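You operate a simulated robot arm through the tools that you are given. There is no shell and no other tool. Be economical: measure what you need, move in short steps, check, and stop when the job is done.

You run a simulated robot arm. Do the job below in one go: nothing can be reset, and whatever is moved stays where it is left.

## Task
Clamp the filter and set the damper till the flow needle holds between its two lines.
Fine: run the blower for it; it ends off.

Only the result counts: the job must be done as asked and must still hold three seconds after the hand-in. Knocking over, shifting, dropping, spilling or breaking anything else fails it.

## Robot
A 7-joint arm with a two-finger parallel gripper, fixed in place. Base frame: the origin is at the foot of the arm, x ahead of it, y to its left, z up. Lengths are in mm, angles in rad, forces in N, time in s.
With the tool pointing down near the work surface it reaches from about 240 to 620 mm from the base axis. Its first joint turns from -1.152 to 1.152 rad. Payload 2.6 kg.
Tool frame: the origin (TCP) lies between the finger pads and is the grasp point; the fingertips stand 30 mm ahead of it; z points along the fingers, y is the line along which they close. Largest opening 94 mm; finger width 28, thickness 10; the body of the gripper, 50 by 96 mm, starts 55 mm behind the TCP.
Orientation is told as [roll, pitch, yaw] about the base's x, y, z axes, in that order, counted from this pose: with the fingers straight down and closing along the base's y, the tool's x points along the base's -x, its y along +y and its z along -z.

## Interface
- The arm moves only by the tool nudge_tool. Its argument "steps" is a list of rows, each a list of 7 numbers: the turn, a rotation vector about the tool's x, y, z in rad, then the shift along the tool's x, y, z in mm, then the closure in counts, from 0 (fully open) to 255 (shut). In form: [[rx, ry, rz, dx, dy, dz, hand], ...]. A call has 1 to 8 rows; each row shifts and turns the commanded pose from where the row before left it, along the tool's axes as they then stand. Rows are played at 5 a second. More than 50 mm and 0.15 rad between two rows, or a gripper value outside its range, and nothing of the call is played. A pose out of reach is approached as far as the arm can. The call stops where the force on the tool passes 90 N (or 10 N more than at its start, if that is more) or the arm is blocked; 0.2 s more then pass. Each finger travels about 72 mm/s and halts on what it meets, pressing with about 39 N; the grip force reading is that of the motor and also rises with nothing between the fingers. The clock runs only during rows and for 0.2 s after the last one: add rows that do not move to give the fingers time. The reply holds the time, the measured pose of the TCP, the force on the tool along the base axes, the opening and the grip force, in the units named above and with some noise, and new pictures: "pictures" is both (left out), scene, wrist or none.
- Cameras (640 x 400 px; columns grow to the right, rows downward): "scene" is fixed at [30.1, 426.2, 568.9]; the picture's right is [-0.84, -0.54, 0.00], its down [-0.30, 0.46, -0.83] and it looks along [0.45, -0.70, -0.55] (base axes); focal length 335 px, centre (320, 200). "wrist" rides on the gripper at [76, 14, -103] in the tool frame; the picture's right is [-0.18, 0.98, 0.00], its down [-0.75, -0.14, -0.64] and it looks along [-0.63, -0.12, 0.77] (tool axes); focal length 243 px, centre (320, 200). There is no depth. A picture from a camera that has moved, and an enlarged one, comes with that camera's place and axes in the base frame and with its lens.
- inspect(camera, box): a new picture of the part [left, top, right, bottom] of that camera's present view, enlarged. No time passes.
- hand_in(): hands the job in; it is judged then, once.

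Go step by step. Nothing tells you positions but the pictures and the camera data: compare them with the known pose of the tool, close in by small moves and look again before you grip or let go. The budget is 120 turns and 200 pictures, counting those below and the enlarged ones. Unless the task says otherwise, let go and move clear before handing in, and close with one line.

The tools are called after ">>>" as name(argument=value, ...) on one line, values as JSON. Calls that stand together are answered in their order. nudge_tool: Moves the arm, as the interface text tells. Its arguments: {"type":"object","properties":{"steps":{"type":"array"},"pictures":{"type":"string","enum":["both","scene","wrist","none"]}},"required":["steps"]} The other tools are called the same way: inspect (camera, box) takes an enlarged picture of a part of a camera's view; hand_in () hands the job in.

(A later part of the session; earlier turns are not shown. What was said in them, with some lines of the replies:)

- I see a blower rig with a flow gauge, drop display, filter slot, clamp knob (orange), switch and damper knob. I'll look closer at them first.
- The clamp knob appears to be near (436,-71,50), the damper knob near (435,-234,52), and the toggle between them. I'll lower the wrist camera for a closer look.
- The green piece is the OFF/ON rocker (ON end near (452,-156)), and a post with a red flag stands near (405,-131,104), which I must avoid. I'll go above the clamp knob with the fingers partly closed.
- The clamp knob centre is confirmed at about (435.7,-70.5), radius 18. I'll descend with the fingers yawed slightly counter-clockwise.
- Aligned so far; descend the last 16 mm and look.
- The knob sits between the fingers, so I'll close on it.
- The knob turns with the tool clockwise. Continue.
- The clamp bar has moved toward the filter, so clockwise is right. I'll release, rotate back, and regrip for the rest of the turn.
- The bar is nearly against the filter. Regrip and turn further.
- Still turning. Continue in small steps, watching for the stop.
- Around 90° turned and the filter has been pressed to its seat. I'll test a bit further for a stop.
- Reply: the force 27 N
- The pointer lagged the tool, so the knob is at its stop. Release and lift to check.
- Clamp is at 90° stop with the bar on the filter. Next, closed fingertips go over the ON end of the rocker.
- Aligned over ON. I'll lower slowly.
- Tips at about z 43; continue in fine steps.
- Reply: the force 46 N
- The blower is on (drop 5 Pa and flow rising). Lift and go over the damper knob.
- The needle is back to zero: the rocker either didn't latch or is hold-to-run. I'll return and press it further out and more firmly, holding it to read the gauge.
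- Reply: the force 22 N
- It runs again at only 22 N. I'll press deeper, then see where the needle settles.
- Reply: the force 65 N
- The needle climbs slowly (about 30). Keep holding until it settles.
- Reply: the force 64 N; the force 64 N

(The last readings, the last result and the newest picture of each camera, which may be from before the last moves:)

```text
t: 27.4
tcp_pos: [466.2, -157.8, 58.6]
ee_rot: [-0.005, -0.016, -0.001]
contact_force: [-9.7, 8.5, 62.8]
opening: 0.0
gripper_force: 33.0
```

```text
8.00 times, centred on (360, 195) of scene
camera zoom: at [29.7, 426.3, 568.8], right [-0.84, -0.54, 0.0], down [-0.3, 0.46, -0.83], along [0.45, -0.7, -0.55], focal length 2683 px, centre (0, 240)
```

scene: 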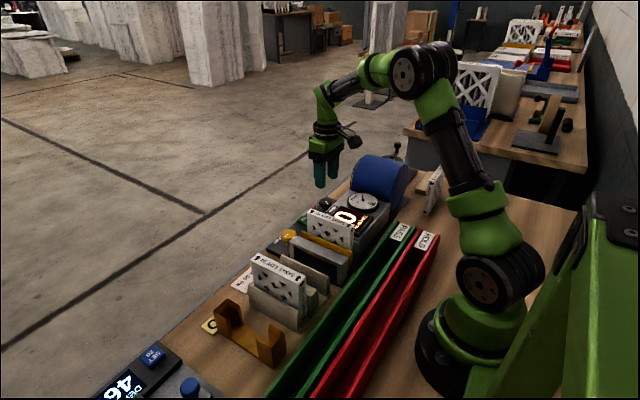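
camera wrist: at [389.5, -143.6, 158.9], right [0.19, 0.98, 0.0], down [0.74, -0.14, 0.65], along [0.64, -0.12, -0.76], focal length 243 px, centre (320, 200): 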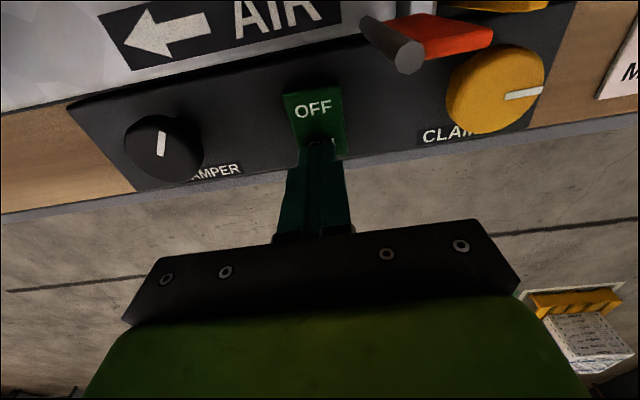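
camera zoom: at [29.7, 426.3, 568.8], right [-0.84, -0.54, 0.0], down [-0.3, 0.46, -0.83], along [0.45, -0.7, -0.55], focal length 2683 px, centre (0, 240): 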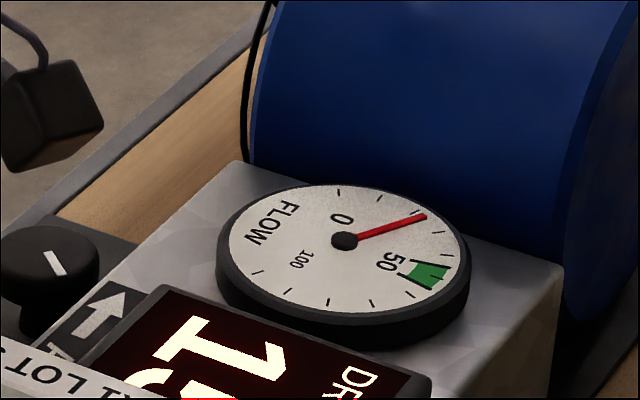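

It settles at about 30, with the band at about 45–55. Lift and see whether the blower keeps running.

>>> nudge_tool(steps=[[0, 0, 0, 0, 0, -20, 255], [0, 0, 0, 0, 0, -30, 255], [0, 0, 0, 0, 0, -34, 255], [0, 0, 0, 0, 0, 0, 255], [0, 0, 0, 0, 0, 0, 255]], pictures="none")

>>> inspect(camera="scene", box=[260, 160, 400, 247])

>>> inspect(camera="wrist", box=[100, 0, 480, 220])

```text
t: 28.6
tcp_pos: [462.0, -157.5, 134.3]
ee_rot: [0.0, -0.001, 0.001]
contact_force: [-0.3, -0.7, 1.1]
opening: 0.2
gripper_force: 33.0
```

```text
4.57 times, centred on (330, 204) of scene
camera zoom: at [30.1, 426.2, 568.9], right [-0.84, -0.54, 0.0], down [-0.3, 0.46, -0.83], along [0.45, -0.7, -0.55], focal length 1533 px, centre (274, 184)
```

zoom: 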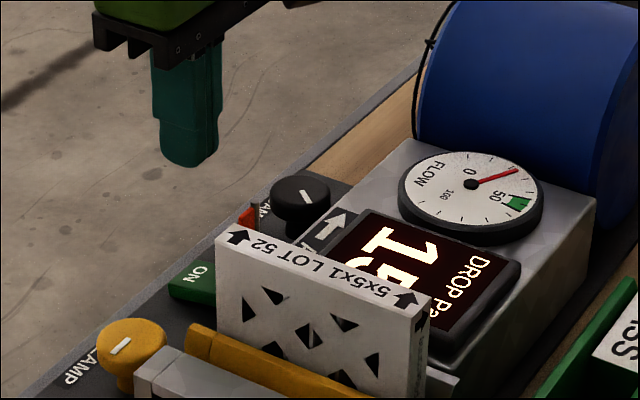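

```text
1.68 times, centred on (290, 110) of wrist
camera zoom: at [386.6, -144.2, 236.2], right [0.18, 0.98, 0.0], down [0.75, -0.14, 0.64], along [0.63, -0.12, -0.77], focal length 409 px, centre (370, 352)
```

zoom: 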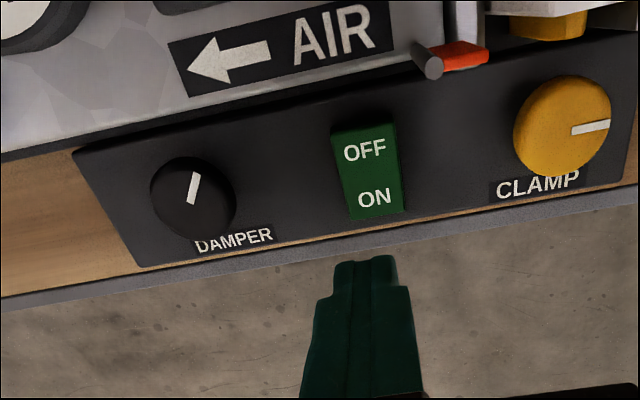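

It latched and holds at about 30. Now to the damper knob, estimated near (433.5,-239).

>>> nudge_tool(steps=[[0, 0, 0, 9.5, -27, 0, 200], [0, 0, 0, 9.5, -27, 0, 120], [0, 0, 0, 9.5, -27.5, 0, 118], [0, 0, 0, 0, 0, 25, 118]], pictures="wrist")

>>> inspect(camera="scene", box=[260, 150, 420, 250])

```text
t: 29.6
tcp_pos: [433.1, -237.1, 108.7]
ee_rot: [0.001, -0.001, -0.002]
contact_force: [0.0, 0.4, 0.3]
opening: 50.5
gripper_force: 0.2
camera wrist: at [358.4, -224.1, 211.3], right [0.18, 0.98, 0.0], down [0.75, -0.14, 0.64], along [0.63, -0.12, -0.77], focal length 243 px, centre (320, 200)
```

wrist: 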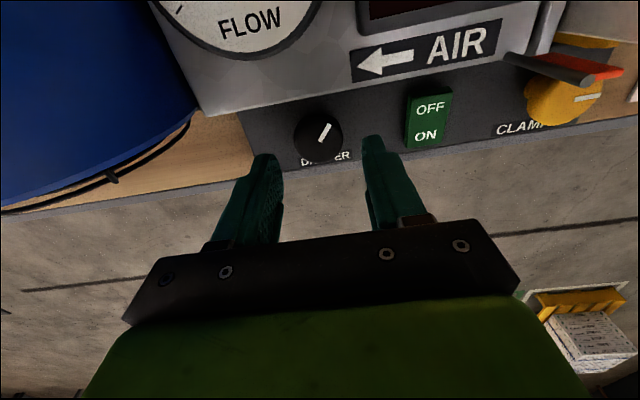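

```text
4.00 times, centred on (340, 200) of scene
camera zoom: at [30.1, 426.2, 568.9], right [-0.84, -0.54, 0.0], down [-0.3, 0.46, -0.83], along [0.45, -0.7, -0.55], focal length 1342 px, centre (240, 200)
```

zoom: 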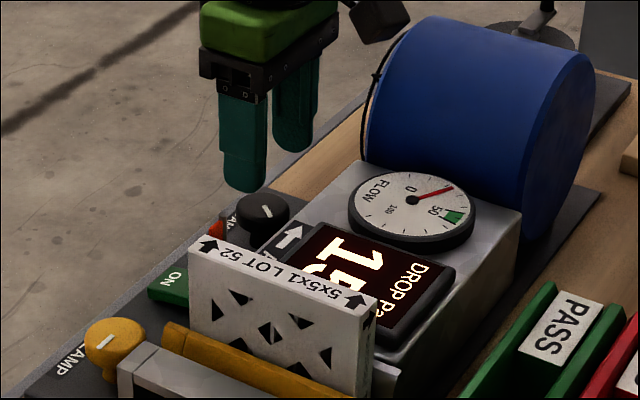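

>>> nudge_tool(steps=[[0, 0, 0, 0, -1, 20, 118], [0, 0, 0, 0, 0, 16, 118], [0, 0, 0, 0, 0, 7, 118]], pictures="wrist")

>>> inspect(camera="wrist", box=[220, 80, 440, 218])

```text
t: 30.4
tcp_pos: [434.9, -238.9, 65.9]
ee_rot: [0.001, 0.0, -0.003]
contact_force: [0.7, -1.3, 0.3]
opening: 50.5
gripper_force: 0.1
camera wrist: at [357.8, -225.4, 169.0], right [0.19, 0.98, 0.0], down [0.75, -0.14, 0.64], along [0.63, -0.12, -0.77], focal length 243 px, centre (320, 200)
```

wrist: 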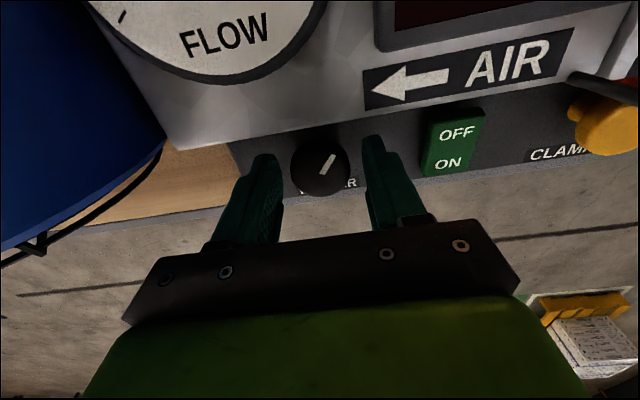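

```text
2.90 times, centred on (330, 149) of wrist
camera zoom: at [357.8, -225.4, 169.0], right [0.19, 0.98, 0.0], down [0.75, -0.14, 0.64], along [0.63, -0.12, -0.77], focal length 703 px, centre (291, 348)
```

zoom: 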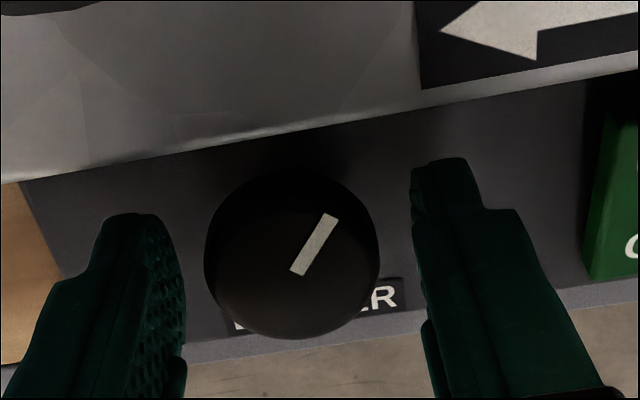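

Centred. Grip, turn 0.3 rad clockwise, wait, and read.

>>> nudge_tool(steps=[[0, 0, 0, 0, 0, 0, 170], [0, 0, 0, 0, 0, 0, 200], [0, 0, 0, 0, 0, 0, 200], [0, 0, 0.1, 0, 0, 0, 200], [0, 0, 0.1, 0, 0, 0, 200], [0, 0, 0.1, 0, 0, 0, 200], [0, 0, 0, 0, 0, 0, 200], [0, 0, 0, 0, 0, 0, 200]], pictures="wrist")

>>> inspect(camera="scene", box=[300, 165, 400, 227])

```text
t: 32.2
tcp_pos: [433.3, -238.0, 66.7]
ee_rot: [0.0, 0.0, -0.3]
contact_force: [-14.0, 10.0, 18.5]
opening: 36.8
gripper_force: 44.9
camera wrist: at [365.8, -202.9, 169.4], right [0.47, 0.88, 0.0], down [0.68, -0.36, 0.64], along [0.57, -0.3, -0.77], focal length 243 px, centre (320, 200)
```

wrist: 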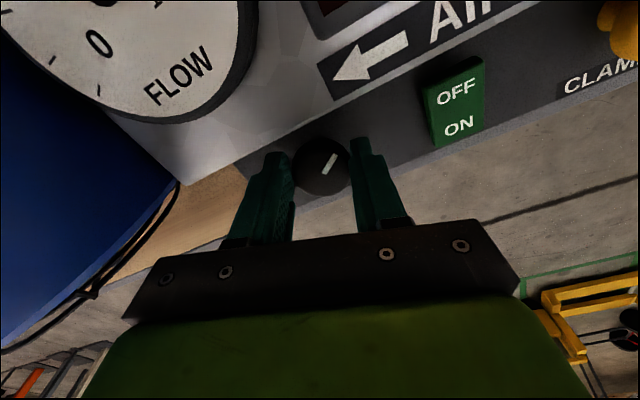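

```text
6.40 times, centred on (350, 196) of scene
camera zoom: at [30.0, 426.2, 568.8], right [-0.84, -0.54, 0.0], down [-0.3, 0.46, -0.83], along [0.45, -0.7, -0.55], focal length 2147 px, centre (128, 226)
```

zoom: 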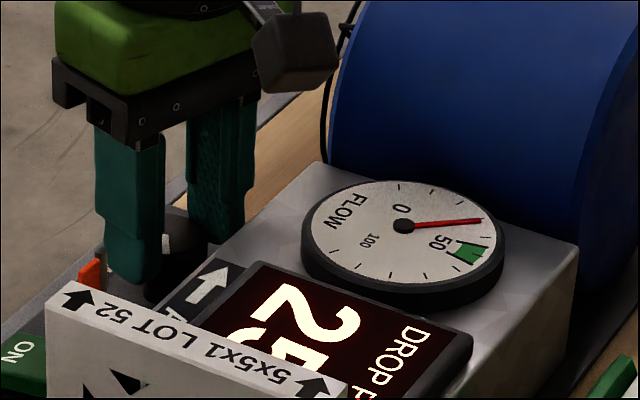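

Clockwise raises the flow. Let it settle.

>>> nudge_tool(steps=[[0, 0, 0, 0, 0, 0, 200], [0, 0, 0, 0, 0, 0, 200], [0, 0, 0, 0, 0, 0, 200], [0, 0, 0, 0, 0, 0, 200], [0, 0, 0, 0, 0, 0, 200], [0, 0, 0, 0, 0, 0, 200], [0, 0, 0, 0, 0, 0, 200], [0, 0, 0, 0, 0, 0, 200]], pictures="none")

>>> inspect(camera="scene", box=[300, 165, 400, 227])

```text
t: 34.0
tcp_pos: [433.6, -238.0, 67.3]
ee_rot: [0.002, 0.001, -0.302]
contact_force: [-12.0, 15.3, 23.2]
opening: 36.7
gripper_force: 44.9
```

```text
6.40 times, centred on (350, 196) of scene
camera zoom: at [30.0, 426.2, 568.8], right [-0.84, -0.54, 0.0], down [-0.3, 0.46, -0.83], along [0.45, -0.7, -0.55], focal length 2147 px, centre (128, 226)
```

zoom: 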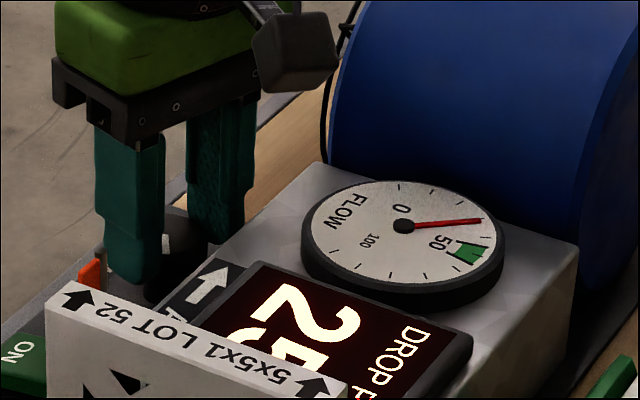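

Settled near 39; 0.3 rad gave about +9. Turn about 0.34 more.

>>> nudge_tool(steps=[[0, 0, 0.11, 0, 0, 0, 200], [0, 0, 0.11, 0, 0, 0, 200], [0, 0, 0.12, 0, 0, 0, 200], [0, 0, 0, 0, 0, 0, 200], [0, 0, 0, 0, 0, 0, 200], [0, 0, 0, 0, 0, 0, 200], [0, 0, 0, 0, 0, 0, 200], [0, 0, 0, 0, 0, 0, 200]], pictures="wrist")

>>> nudge_tool(steps=[[0, 0, 0, 0, 0, 0, 200], [0, 0, 0, 0, 0, 0, 200], [0, 0, 0, 0, 0, 0, 200], [0, 0, 0, 0, 0, 0, 200]], pictures="none")

>>> inspect(camera="scene", box=[300, 165, 400, 227])

```text
t: 35.8
tcp_pos: [434.1, -236.2, 67.3]
ee_rot: [0.006, 0.006, -0.642]
contact_force: [-5.7, 26.0, 16.9]
opening: 37.0
gripper_force: 44.8
camera wrist: at [383.2, -181.0, 169.7], right [0.74, 0.68, 0.0], down [0.52, -0.57, 0.64], along [0.43, -0.47, -0.77], focal length 243 px, centre (320, 200)
```

wrist: 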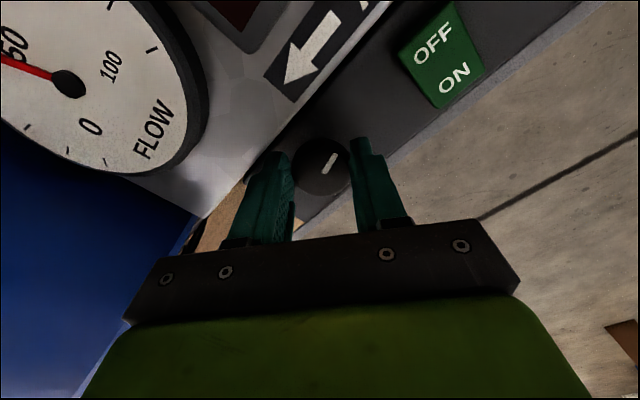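

```text
t: 36.8
tcp_pos: [436.1, -236.7, 67.0]
ee_rot: [0.006, 0.005, -0.641]
contact_force: [-6.0, 25.3, 14.0]
opening: 36.8
gripper_force: 44.8
```

```text
6.40 times, centred on (350, 196) of scene
camera zoom: at [30.0, 426.2, 568.9], right [-0.84, -0.54, 0.0], down [-0.3, 0.46, -0.83], along [0.45, -0.7, -0.55], focal length 2147 px, centre (128, 226)
```

zoom: 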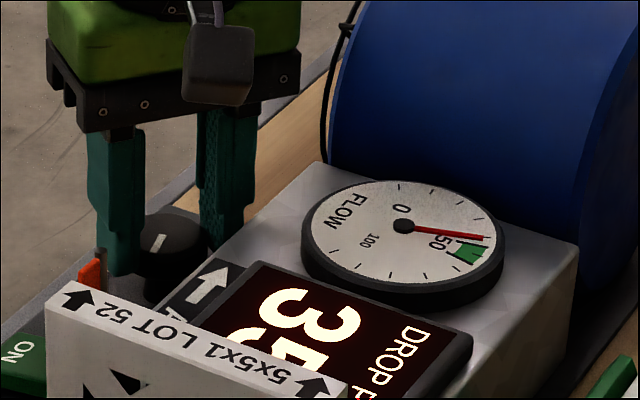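

Needle is just at the lower edge (~46). Add about 0.18 rad.

>>> nudge_tool(steps=[[0, 0, 0.09, 0, 0, 0, 200], [0, 0, 0.09, 0, 0, 0, 200], [0, 0, 0, 0, 0, 0, 200], [0, 0, 0, 0, 0, 0, 200], [0, 0, 0, 0, 0, 0, 200], [0, 0, 0, 0, 0, 0, 200], [0, 0, 0, 0, 0, 0, 200], [0, 0, 0, 0, 0, 0, 200]], pictures="none")

>>> nudge_tool(steps=[[0, 0, 0, 0, 0, 0, 200], [0, 0, 0, 0, 0, 0, 200], [0, 0, 0, 0, 0, 0, 200]], pictures="none")

>>> inspect(camera="scene", box=[340, 185, 385, 213])

```text
t: 38.6
tcp_pos: [436.0, -235.1, 67.4]
ee_rot: [0.006, 0.004, -0.818]
contact_force: [5.2, 22.6, 7.4]
opening: 36.8
gripper_force: 44.8
```

```text
t: 39.4
tcp_pos: [435.5, -236.0, 66.9]
ee_rot: [0.006, 0.002, -0.819]
contact_force: [3.5, 23.8, 6.8]
opening: 37.0
gripper_force: 45.4
```

```text
14.22 times, centred on (362, 199) of scene
camera zoom: at [30.0, 426.2, 568.9], right [-0.84, -0.54, 0.0], down [-0.3, 0.46, -0.83], along [0.45, -0.7, -0.55], focal length 4770 px, centre (-284, 214)
```

zoom: 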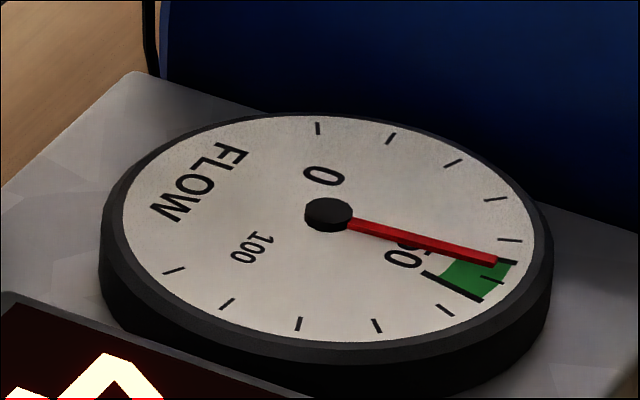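

The needle now sits on the lower line (~45). Another 0.2 rad should bring it to the middle.

>>> nudge_tool(steps=[[0, 0, 0.1, 0, 0, 0, 200], [0, 0, 0.1, 0, 0, 0, 200], [0, 0, 0, 0, 0, 0, 200], [0, 0, 0, 0, 0, 0, 200], [0, 0, 0, 0, 0, 0, 200], [0, 0, 0, 0, 0, 0, 200], [0, 0, 0, 0, 0, 0, 200], [0, 0, 0, 0, 0, 0, 200]], pictures="wrist")

>>> nudge_tool(steps=[[0, 0, 0, 0, 0, 0, 200], [0, 0, 0, 0, 0, 0, 200], [0, 0, 0, 0, 0, 0, 200], [0, 0, 0, 0, 0, 0, 200]], pictures="none")

>>> inspect(camera="scene", box=[340, 185, 385, 213])

```text
t: 41.2
tcp_pos: [435.2, -235.3, 67.4]
ee_rot: [0.007, 0.005, -1.018]
contact_force: [9.0, 23.0, 12.7]
opening: 36.9
gripper_force: 45.6
camera wrist: at [408.7, -164.2, 169.5], right [0.93, 0.36, 0.01], down [0.27, -0.72, 0.64], along [0.23, -0.59, -0.77], focal length 243 px, centre (320, 200)
```

wrist: 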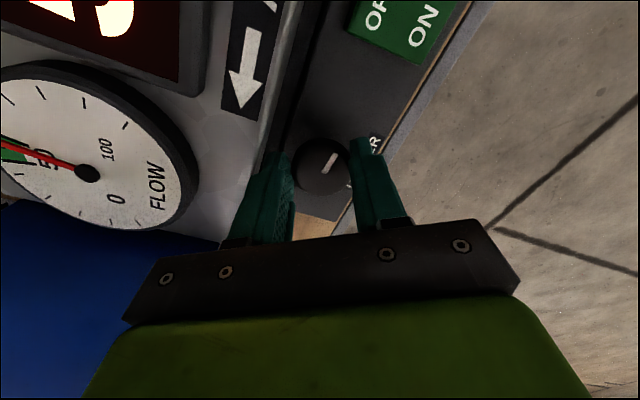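

```text
t: 42.2
tcp_pos: [435.9, -234.7, 66.8]
ee_rot: [0.009, 0.003, -1.016]
contact_force: [10.7, 22.2, 15.4]
opening: 36.8
gripper_force: 45.0
```

```text
14.22 times, centred on (362, 199) of scene
camera zoom: at [30.0, 426.2, 568.9], right [-0.84, -0.54, 0.0], down [-0.3, 0.46, -0.83], along [0.45, -0.7, -0.55], focal length 4770 px, centre (-284, 214)
```

zoom: 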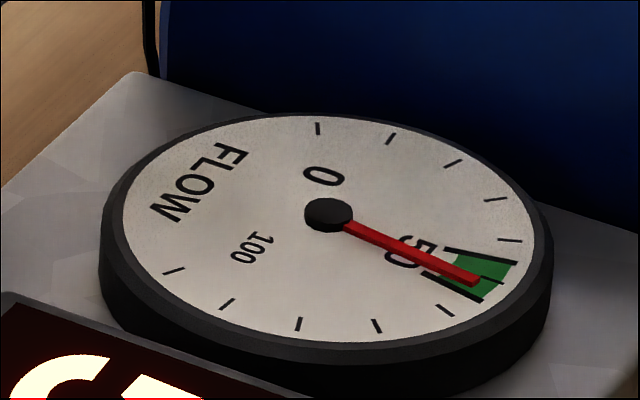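

The needle is inside the band, slightly above the middle. I'll nudge back a touch and then release.

>>> nudge_tool(steps=[[0, 0, -0.05, 0, 0, 0, 200], [0, 0, 0, 0, 0, 0, 200], [0, 0, 0, 0, 0, 0, 200], [0, 0, 0, 0, 0, 0, 150], [0, 0, 0, 0, 0, 0, 122], [0, 0, 0, 0, 0, 0, 122], [0, 0, 0, 0, 0, -25, 122], [0, 0, 0, 0, 0, -35, 122]], pictures="wrist")

>>> nudge_tool(steps=[[0, 0, -0.14, 0, 0, 0, 122], [0, 0, -0.14, 0, 0, 0, 122], [0, 0, -0.14, 0, 0, 0, 122], [0, 0, -0.14, 0, 0, 0, 122], [0, 0, -0.14, 0, 0, 0, 122], [0, 0, -0.14, 0, 0, 0, 122], [0, 0, -0.13, 0, 0, 0, 122]], pictures="wrist")

>>> inspect(camera="scene", box=[340, 185, 385, 213])

```text
t: 44.0
tcp_pos: [433.7, -240.8, 128.7]
ee_rot: [-0.005, 0.003, -0.976]
contact_force: [0.0, -1.0, 0.1]
opening: 49.3
gripper_force: 0.1
camera wrist: at [403.5, -169.4, 230.0], right [0.92, 0.4, 0.0], down [0.31, -0.7, 0.64], along [0.25, -0.59, -0.77], focal length 243 px, centre (320, 200)
```

wrist: 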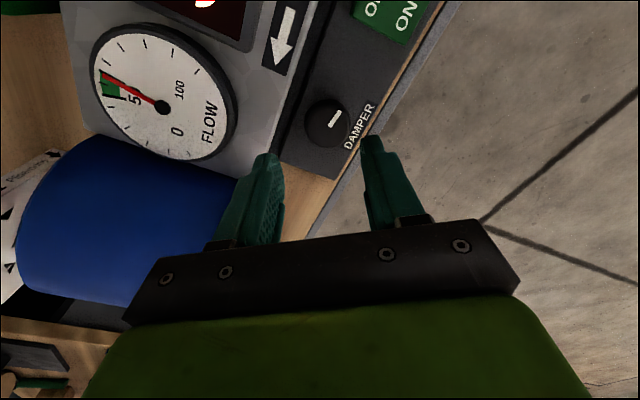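

```text
t: 45.6
tcp_pos: [433.7, -238.4, 126.2]
ee_rot: [0.001, -0.002, 0.004]
contact_force: [0.3, 0.2, -0.3]
opening: 49.3
gripper_force: 0.1
camera wrist: at [358.8, -225.9, 229.1], right [0.18, 0.98, 0.0], down [0.75, -0.14, 0.64], along [0.63, -0.12, -0.77], focal length 243 px, centre (320, 200)
```

wrist: 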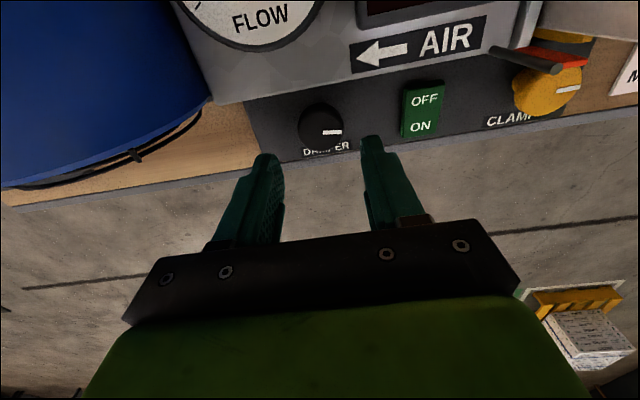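

```text
14.22 times, centred on (362, 199) of scene
camera zoom: at [30.1, 426.2, 568.9], right [-0.84, -0.54, 0.0], down [-0.3, 0.46, -0.83], along [0.45, -0.7, -0.55], focal length 4770 px, centre (-284, 214)
```

zoom: 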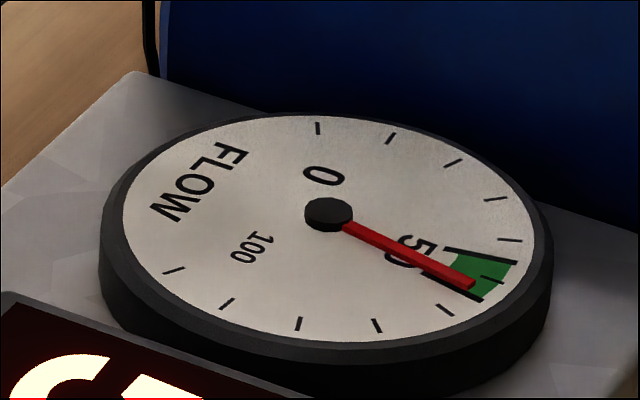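

The needle crept toward the upper line. I'll back the arm off for a better gauge view and watch whether it holds.

>>> nudge_tool(steps=[[0, 0, 0, 30, 0, -35, 122], [0, 0, 0, 30, 10, -35, 122], [0, 0, 0, 20, 10, 0, 122], [0, 0, 0, 0, 0, 0, 122], [0, 0, 0, 0, 0, 0, 122], [0, 0, 0, 0, 0, 0, 122]], pictures="none")

>>> inspect(camera="wrist", box=[160, 0, 400, 150])

>>> inspect(camera="scene", box=[340, 185, 385, 213])

```text
t: 47.0
tcp_pos: [352.4, -219.1, 196.6]
ee_rot: [0.0, 0.002, -0.002]
contact_force: [0.1, 0.6, 0.1]
opening: 49.0
gripper_force: 0.1
```

```text
2.67 times, centred on (280, 75) of wrist
camera zoom: at [278.4, -206.2, 297.9], right [0.19, 0.98, 0.0], down [0.75, -0.14, 0.64], along [0.63, -0.12, -0.77], focal length 647 px, centre (427, 533)
```

zoom: 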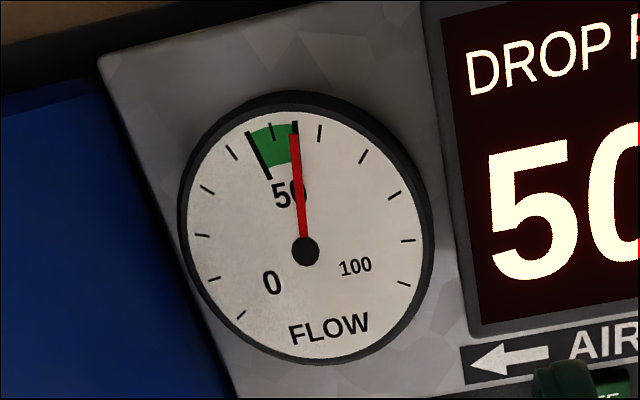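

```text
14.22 times, centred on (362, 199) of scene
camera zoom: at [30.1, 426.2, 568.9], right [-0.84, -0.54, 0.0], down [-0.3, 0.46, -0.83], along [0.45, -0.7, -0.55], focal length 4770 px, centre (-284, 214)
```

zoom: 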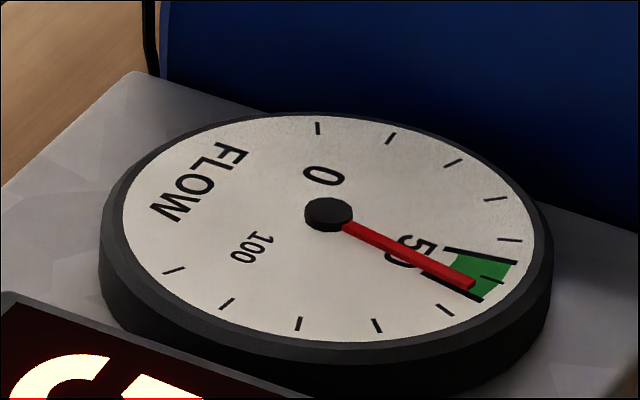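

The needle holds right at the upper line (~54). I'll regrip better centred and turn back about 0.15 rad counter-clockwise.

>>> nudge_tool(steps=[[0, 0, 0, -27, -6, 0, 122], [0, 0, 0, -27, -6, 20, 122], [0, 0, 0, -27, -5.5, 20, 122], [0, 0, 0, 0, 0, 30, 122], [0, 0, 0, 0, 0, 30, 122]], pictures="wrist")

>>> inspect(camera="wrist", box=[220, 80, 440, 218])

```text
t: 48.2
tcp_pos: [434.8, -238.0, 95.4]
ee_rot: [0.0, 0.0, -0.001]
contact_force: [0.6, 0.5, -0.5]
opening: 49.0
gripper_force: 0.0
camera wrist: at [358.9, -224.1, 197.0], right [0.19, 0.98, 0.0], down [0.75, -0.14, 0.64], along [0.63, -0.12, -0.77], focal length 243 px, centre (320, 200)
```

wrist: 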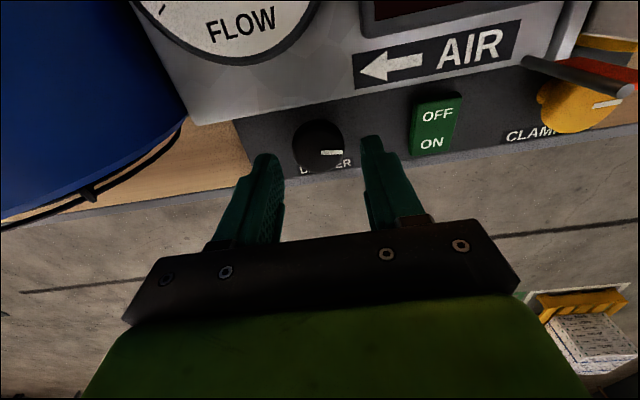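

```text
2.90 times, centred on (330, 149) of wrist
camera zoom: at [358.9, -224.1, 197.0], right [0.19, 0.98, 0.0], down [0.75, -0.14, 0.64], along [0.63, -0.12, -0.77], focal length 703 px, centre (291, 348)
```

zoom: 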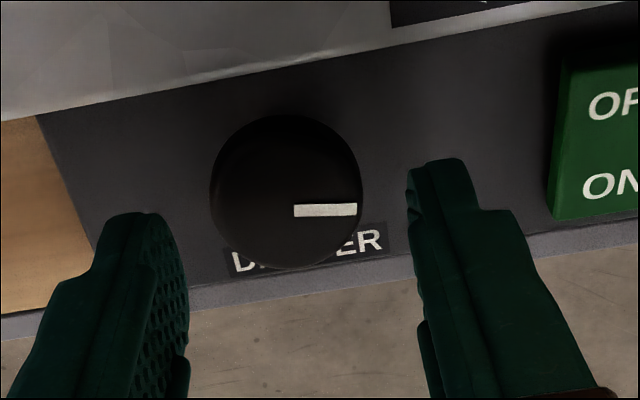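

>>> nudge_tool(steps=[[0, 0, 0, 0, -0.8, 20, 122], [0, 0, 0, 0, 0, 9, 122], [0, 0, 0, 0, 0, 0, 170], [0, 0, 0, 0, 0, 0, 200], [0, 0, 0, 0, 0, 0, 200], [0, 0, -0.08, 0, 0, 0, 200], [0, 0, -0.08, 0, 0, 0, 200], [0, 0, 0, 0, 0, 0, 200]], pictures="none")

>>> nudge_tool(steps=[[0, 0, 0, 0, 0, 0, 200], [0, 0, 0, 0, 0, 0, 200], [0, 0, 0, 0, 0, 0, 200], [0, 0, 0, 0, 0, 0, 200], [0, 0, 0, 0, 0, 0, 200], [0, 0, 0, 0, 0, 0, 200], [0, 0, 0, 0, 0, 0, 200]], pictures="none")

>>> inspect(camera="scene", box=[340, 185, 385, 213])

```text
t: 50.0
tcp_pos: [435.0, -240.0, 65.4]
ee_rot: [-0.005, 0.0, 0.161]
contact_force: [13.4, -21.1, -18.1]
opening: 36.7
gripper_force: 45.6
```

```text
t: 51.6
tcp_pos: [434.2, -241.7, 67.1]
ee_rot: [-0.005, -0.001, 0.161]
contact_force: [7.9, -24.9, -19.6]
opening: 36.8
gripper_force: 45.0
```

```text
14.22 times, centred on (362, 199) of scene
camera zoom: at [30.2, 426.1, 568.9], right [-0.84, -0.54, 0.0], down [-0.3, 0.46, -0.83], along [0.45, -0.7, -0.55], focal length 4770 px, centre (-284, 214)
```

zoom: 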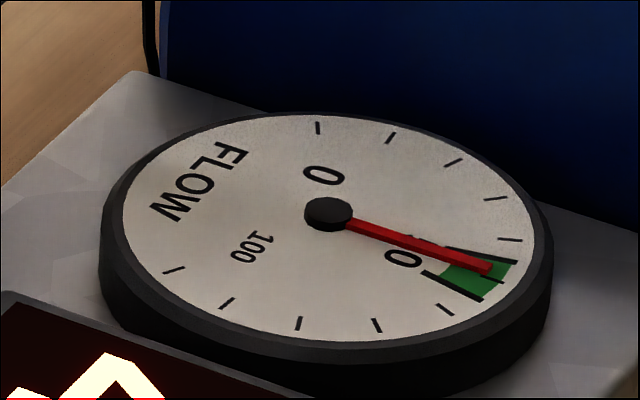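

Now close to the middle. Release straight up and recheck.

>>> nudge_tool(steps=[[0, 0, 0, 0, 0, 0, 185], [0, 0, 0, 0, 0, 0, 150], [0, 0, 0, 0, 0, 0, 122], [0, 0, 0, 0, 0, 0, 122], [0, 0, 0, 0, 0, -30, 122], [0, 0, -0.0, 0, 0, -30, 122], [0, 0, 0.08, 30, 0, -35, 122], [0, 0, 0.08, 30, 10, -35, 122]], pictures="none")

>>> nudge_tool(steps=[[0, 0, 0, 20, 10, 0, 122], [0, 0, 0, 0, 0, 0, 122], [0, 0, 0, 0, 0, 0, 122], [0, 0, 0, 0, 0, 0, 122], [0, 0, 0, 0, 0, 0, 122], [0, 0, 0, 0, 0, 0, 122]], pictures="none")

>>> inspect(camera="wrist", box=[160, 0, 400, 150])

```text
t: 53.4
tcp_pos: [374.6, -234.1, 199.4]
ee_rot: [-0.001, -0.001, -0.001]
contact_force: [-1.0, -0.1, -0.1]
opening: 49.0
gripper_force: 0.0
```

```text
t: 54.8
tcp_pos: [353.9, -223.8, 197.8]
ee_rot: [0.0, -0.001, -0.003]
contact_force: [0.8, -0.3, -0.5]
opening: 49.1
gripper_force: 0.1
```

```text
2.67 times, centred on (280, 75) of wrist
camera zoom: at [278.5, -210.1, 300.4], right [0.19, 0.98, 0.0], down [0.75, -0.14, 0.64], along [0.63, -0.12, -0.77], focal length 647 px, centre (427, 533)
```

zoom: 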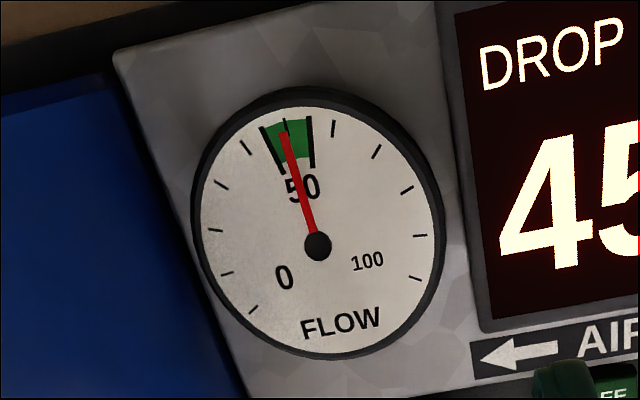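

The needle holds mid-band (~49). To switch off I'll press the OFF end with closed fingers tilted so the gripper body clears the flag post (top near (402,-131,109)).

>>> nudge_tool(steps=[[0, 0, 0, -24.4, 20.4, 10, 180], [0, 0, 0, -24.4, 20.4, 20, 255], [0, 0, 0, -24.2, 20.4, 22, 255], [-0.15, 0, 0, 0, 0, 0, 255], [-0.145, 0, 0, 0, 0, 0, 255], [0, 0, 0, 0, 0, 0, 255]])

>>> inspect(camera="scene", box=[280, 150, 420, 237])

```text
t: 56.2
tcp_pos: [428.6, -163.9, 145.7]
ee_rot: [0.296, -0.001, 0.001]
contact_force: [-0.8, 0.1, 0.0]
opening: 0.1
gripper_force: 33.4
camera wrist: at [352.3, -180.6, 247.3], right [0.18, 0.94, 0.29], down [0.75, -0.32, 0.57], along [0.63, 0.11, -0.77], focal length 243 px, centre (320, 200)
```

scene: 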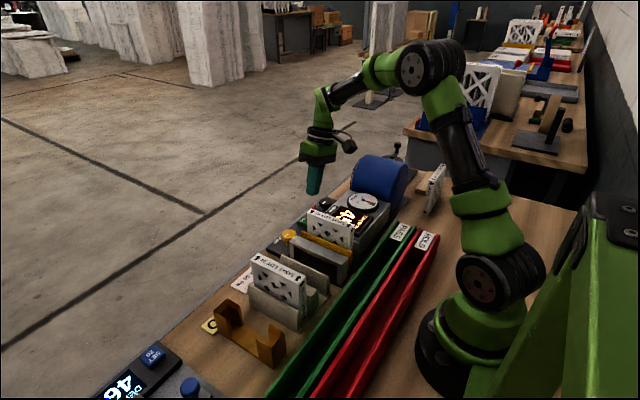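
wrist: 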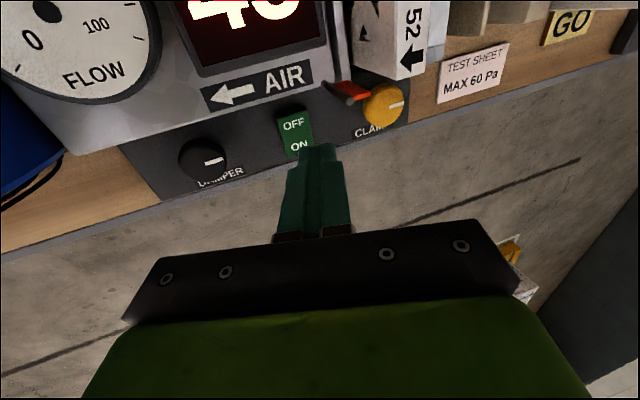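

```text
4.57 times, centred on (350, 194) of scene
camera zoom: at [30.1, 426.2, 568.9], right [-0.84, -0.54, 0.0], down [-0.3, 0.46, -0.83], along [0.45, -0.7, -0.55], focal length 1533 px, centre (183, 230)
```

zoom: 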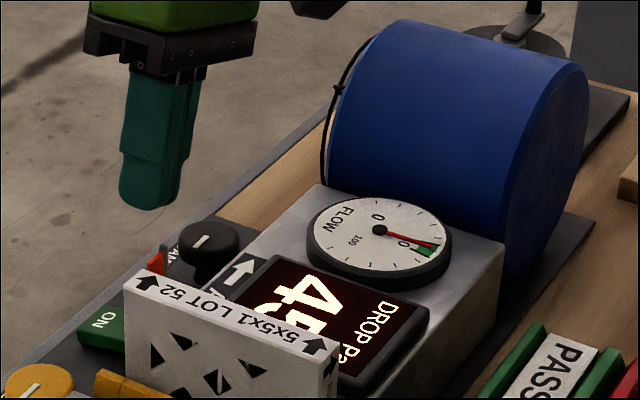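

The needle is still steady. Descend along base z.

>>> nudge_tool(steps=[[0, 0, 0, 0, -7.3, 23.9, 255], [0, 0, 0, 0, -7.3, 23.9, 255], [0, 0, 0, 2, -6.4, 20.1, 255]])

>>> inspect(camera="wrist", box=[180, 0, 480, 190])

>>> inspect(camera="scene", box=[260, 150, 400, 237])

```text
t: 57.0
tcp_pos: [426.3, -164.4, 74.7]
ee_rot: [0.294, 0.0, -0.002]
contact_force: [-0.2, -0.3, 0.4]
opening: 0.1
gripper_force: 32.8
camera wrist: at [350.7, -180.6, 176.9], right [0.19, 0.94, 0.29], down [0.75, -0.32, 0.57], along [0.63, 0.11, -0.77], focal length 243 px, centre (320, 200)
```

scene: 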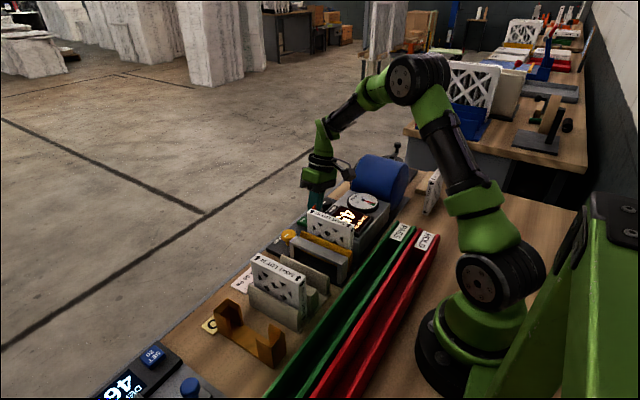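
wrist: 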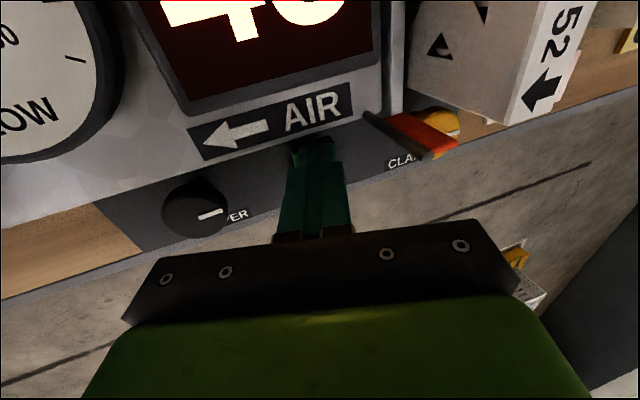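

```text
2.11 times, centred on (330, 95) of wrist
camera zoom: at [350.7, -180.6, 176.9], right [0.19, 0.94, 0.29], down [0.75, -0.32, 0.57], along [0.63, 0.11, -0.77], focal length 511 px, centre (299, 421)
```

zoom: 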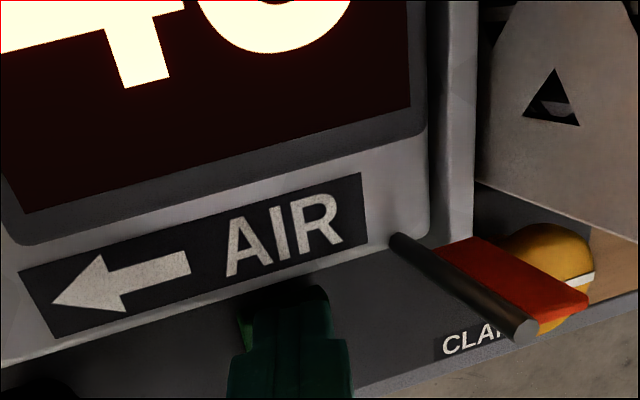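

```text
4.57 times, centred on (330, 194) of scene
camera zoom: at [30.1, 426.2, 568.9], right [-0.84, -0.54, 0.0], down [-0.3, 0.46, -0.83], along [0.45, -0.7, -0.55], focal length 1533 px, centre (274, 230)
```

zoom: 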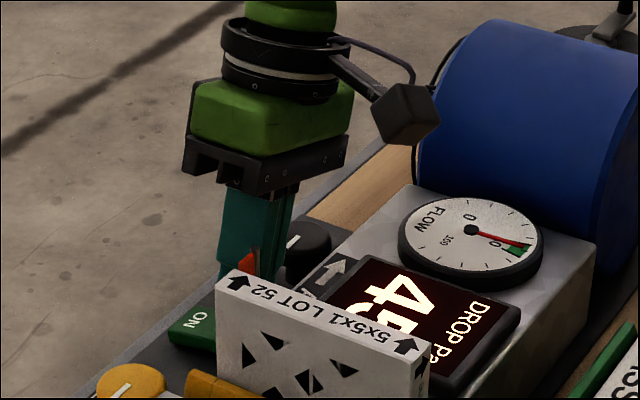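

Clear of the flag and over OFF. Press down in small steps.

>>> nudge_tool(steps=[[0, 0, 0, 0, -0.9, 2.9, 255], [0, 0, 0, 0, -0.9, 2.9, 255], [0, 0, 0, 0, -0.9, 2.9, 255], [0, 0, 0, 0, -0.6, 1.9, 255], [0, 0, 0, 0, -0.6, 1.9, 255], [0, 0, 0, 0, 0, 0, 255]], pictures="wrist")

>>> inspect(camera="scene", box=[260, 150, 400, 237])

```text
t: 58.4
tcp_pos: [425.8, -164.4, 62.1]
ee_rot: [0.295, 0.001, -0.001]
contact_force: [0.9, -0.9, 0.7]
opening: 0.0
gripper_force: 33.0
camera wrist: at [349.9, -181.2, 163.4], right [0.19, 0.94, 0.29], down [0.75, -0.32, 0.57], along [0.63, 0.11, -0.77], focal length 243 px, centre (320, 200)
```

wrist: 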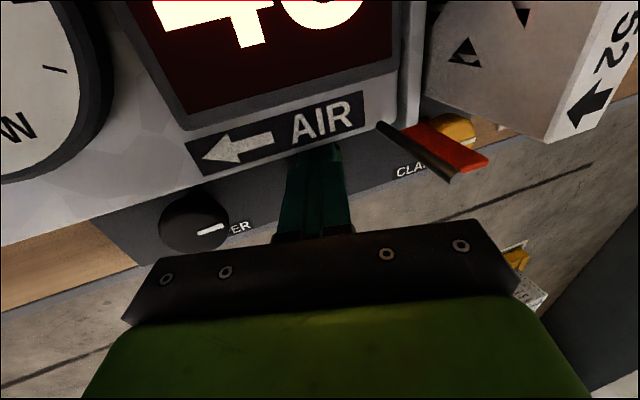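

```text
4.57 times, centred on (330, 194) of scene
camera zoom: at [30.1, 426.2, 568.9], right [-0.84, -0.54, 0.0], down [-0.3, 0.46, -0.83], along [0.45, -0.7, -0.55], focal length 1533 px, centre (274, 230)
```

zoom: 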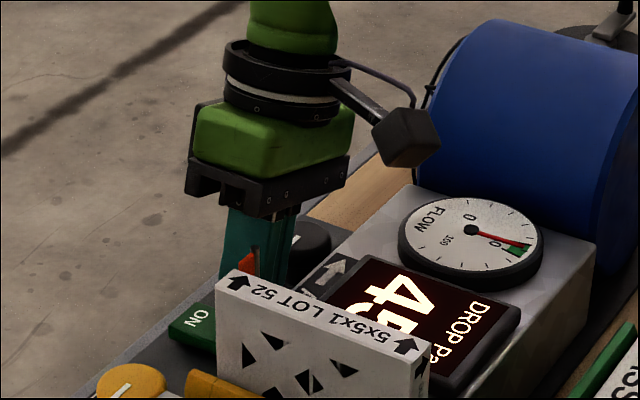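

>>> nudge_tool(steps=[[0, 0, 0, 0, -0.6, 1.9, 255], [0, 0, 0, 0, -0.6, 1.9, 255], [0, 0, 0, 0, -0.6, 1.9, 255], [0, 0, 0, 0, 0, 0, 255]], pictures="wrist")

>>> inspect(camera="scene", box=[260, 150, 400, 237])

```text
t: 59.4
tcp_pos: [425.0, -164.1, 58.4]
ee_rot: [0.298, 0.002, -0.006]
contact_force: [-34.5, 1.8, 52.4]
opening: 0.1
gripper_force: 33.0
camera wrist: at [349.7, -181.2, 160.6], right [0.19, 0.94, 0.29], down [0.75, -0.33, 0.57], along [0.63, 0.11, -0.77], focal length 243 px, centre (320, 200)
```

wrist: 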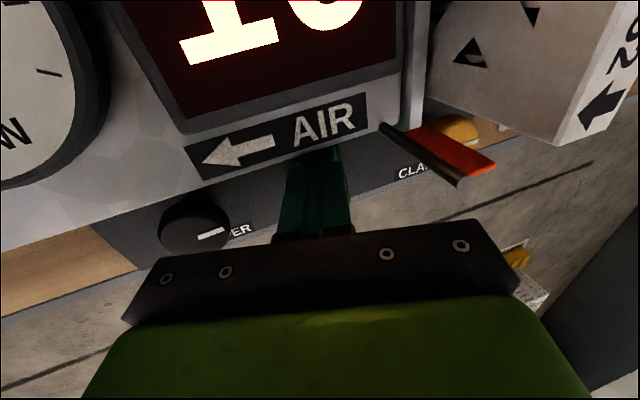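

```text
4.57 times, centred on (330, 194) of scene
camera zoom: at [29.8, 426.3, 568.8], right [-0.84, -0.54, 0.0], down [-0.3, 0.46, -0.83], along [0.45, -0.7, -0.55], focal length 1533 px, centre (274, 230)
```

zoom: 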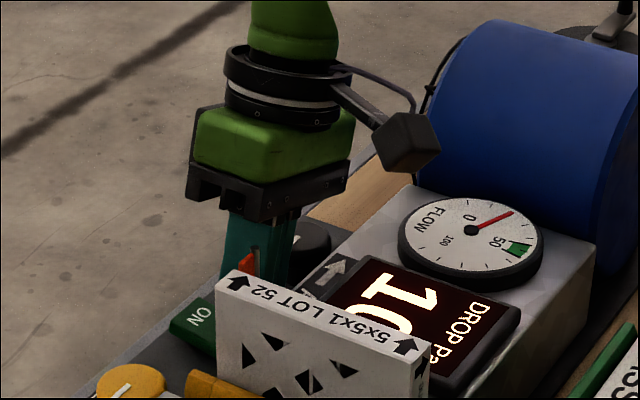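

The flow is dropping and the ON end is raised, so it is switched off. Lift vertically and confirm.

>>> nudge_tool(steps=[[0, 0, 0, 0, 5, -16, 255], [0, 0, 0, 0, 8.9, -28.7, 255], [0, 0, 0, 0, 11.8, -38.2, 255], [0.15, 0, 0, 0, 0, -10, 255], [0.145, 0, 0, 20, 0, -20, 255], [0, 0, 0, 40, 0, -20, 255], [0, 0, 0, 30, 0, -20, 255], [0, 0, 0, 0, 0, 0, 255]])

>>> inspect(camera="scene", box=[240, 160, 400, 260])

>>> inspect(camera="wrist", box=[140, 0, 460, 200])

```text
t: 61.2
tcp_pos: [333.3, -171.2, 211.2]
ee_rot: [-0.001, 0.0, -0.001]
contact_force: [-0.9, 0.2, -1.0]
opening: 0.2
gripper_force: 32.6
camera wrist: at [258.1, -156.0, 313.2], right [0.19, 0.98, 0.0], down [0.75, -0.14, 0.64], along [0.63, -0.12, -0.77], focal length 243 px, centre (320, 200)
```

scene: 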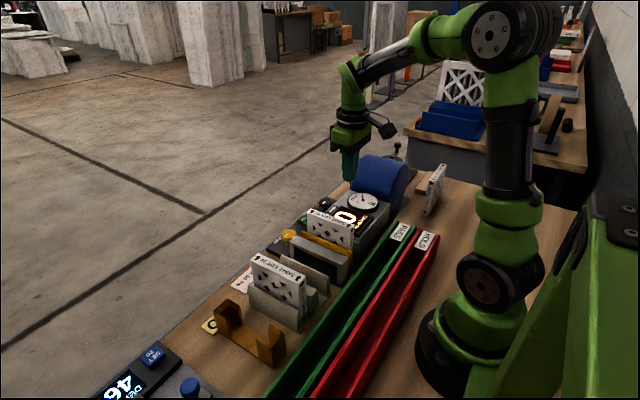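
wrist: 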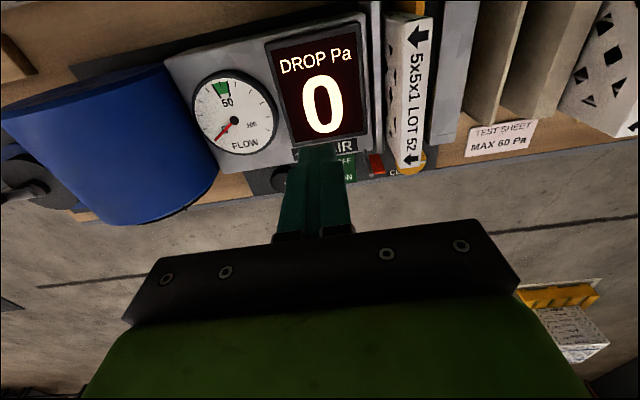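

```text
4.00 times, centred on (320, 210) of scene
camera zoom: at [30.1, 426.2, 568.9], right [-0.84, -0.54, 0.0], down [-0.3, 0.46, -0.83], along [0.45, -0.7, -0.55], focal length 1342 px, centre (320, 160)
```

zoom: 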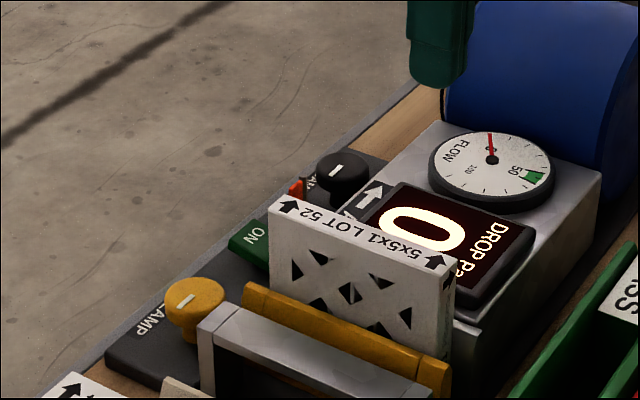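

```text
2.00 times, centred on (300, 100) of wrist
camera zoom: at [258.1, -156.0, 313.2], right [0.19, 0.98, 0.0], down [0.75, -0.14, 0.64], along [0.63, -0.12, -0.77], focal length 485 px, centre (360, 400)
```

zoom: 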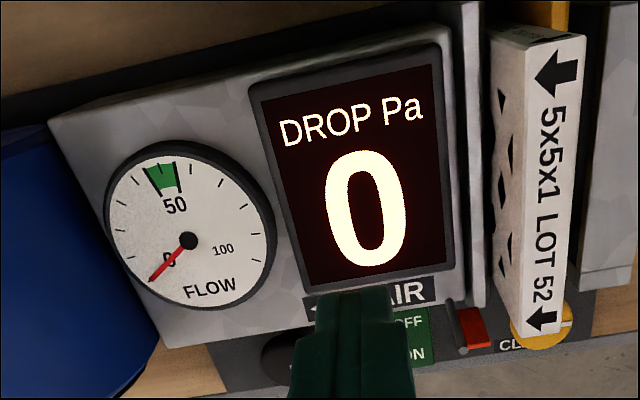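

Blower is off and the needle at zero. One last close look at the clamp seating before handing in.

>>> inspect(camera="scene", box=[280, 195, 370, 270])

>>> inspect(camera="wrist", box=[350, 0, 470, 190])

```text
5.33 times, centred on (325, 232) of scene
camera zoom: at [30.1, 426.2, 568.9], right [-0.84, -0.54, 0.0], down [-0.3, 0.46, -0.83], along [0.45, -0.7, -0.55], focal length 1789 px, centre (293, 27)
```

zoom: 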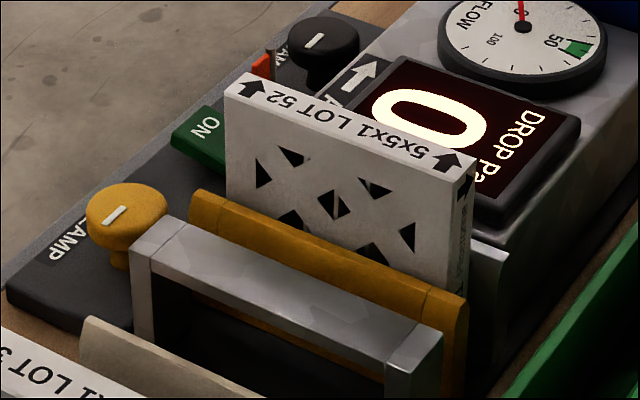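

```text
2.11 times, centred on (410, 95) of wrist
camera zoom: at [258.1, -156.0, 313.2], right [0.19, 0.98, 0.0], down [0.75, -0.14, 0.64], along [0.63, -0.12, -0.77], focal length 511 px, centre (130, 421)
```

zoom: 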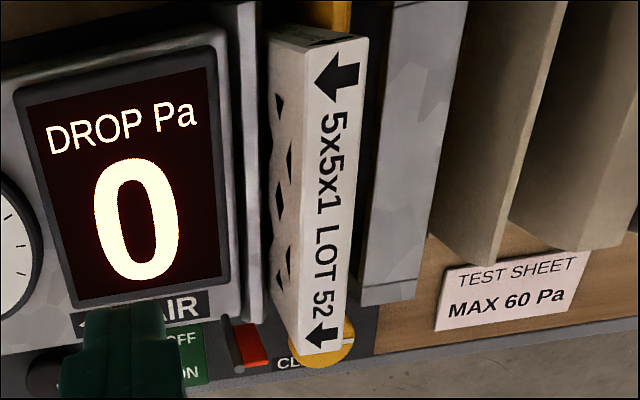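

The clamp bar is flush against the filter, the damper is set, and the blower is off with the arm clear, so I'm handing in.

>>> hand_in()

```text
The job is handed in.
```

I clamped the filter to its stop, set the damper so the needle held at about 49 (mid-band) with the blower running, and switched the blower off; I've handed the job in.
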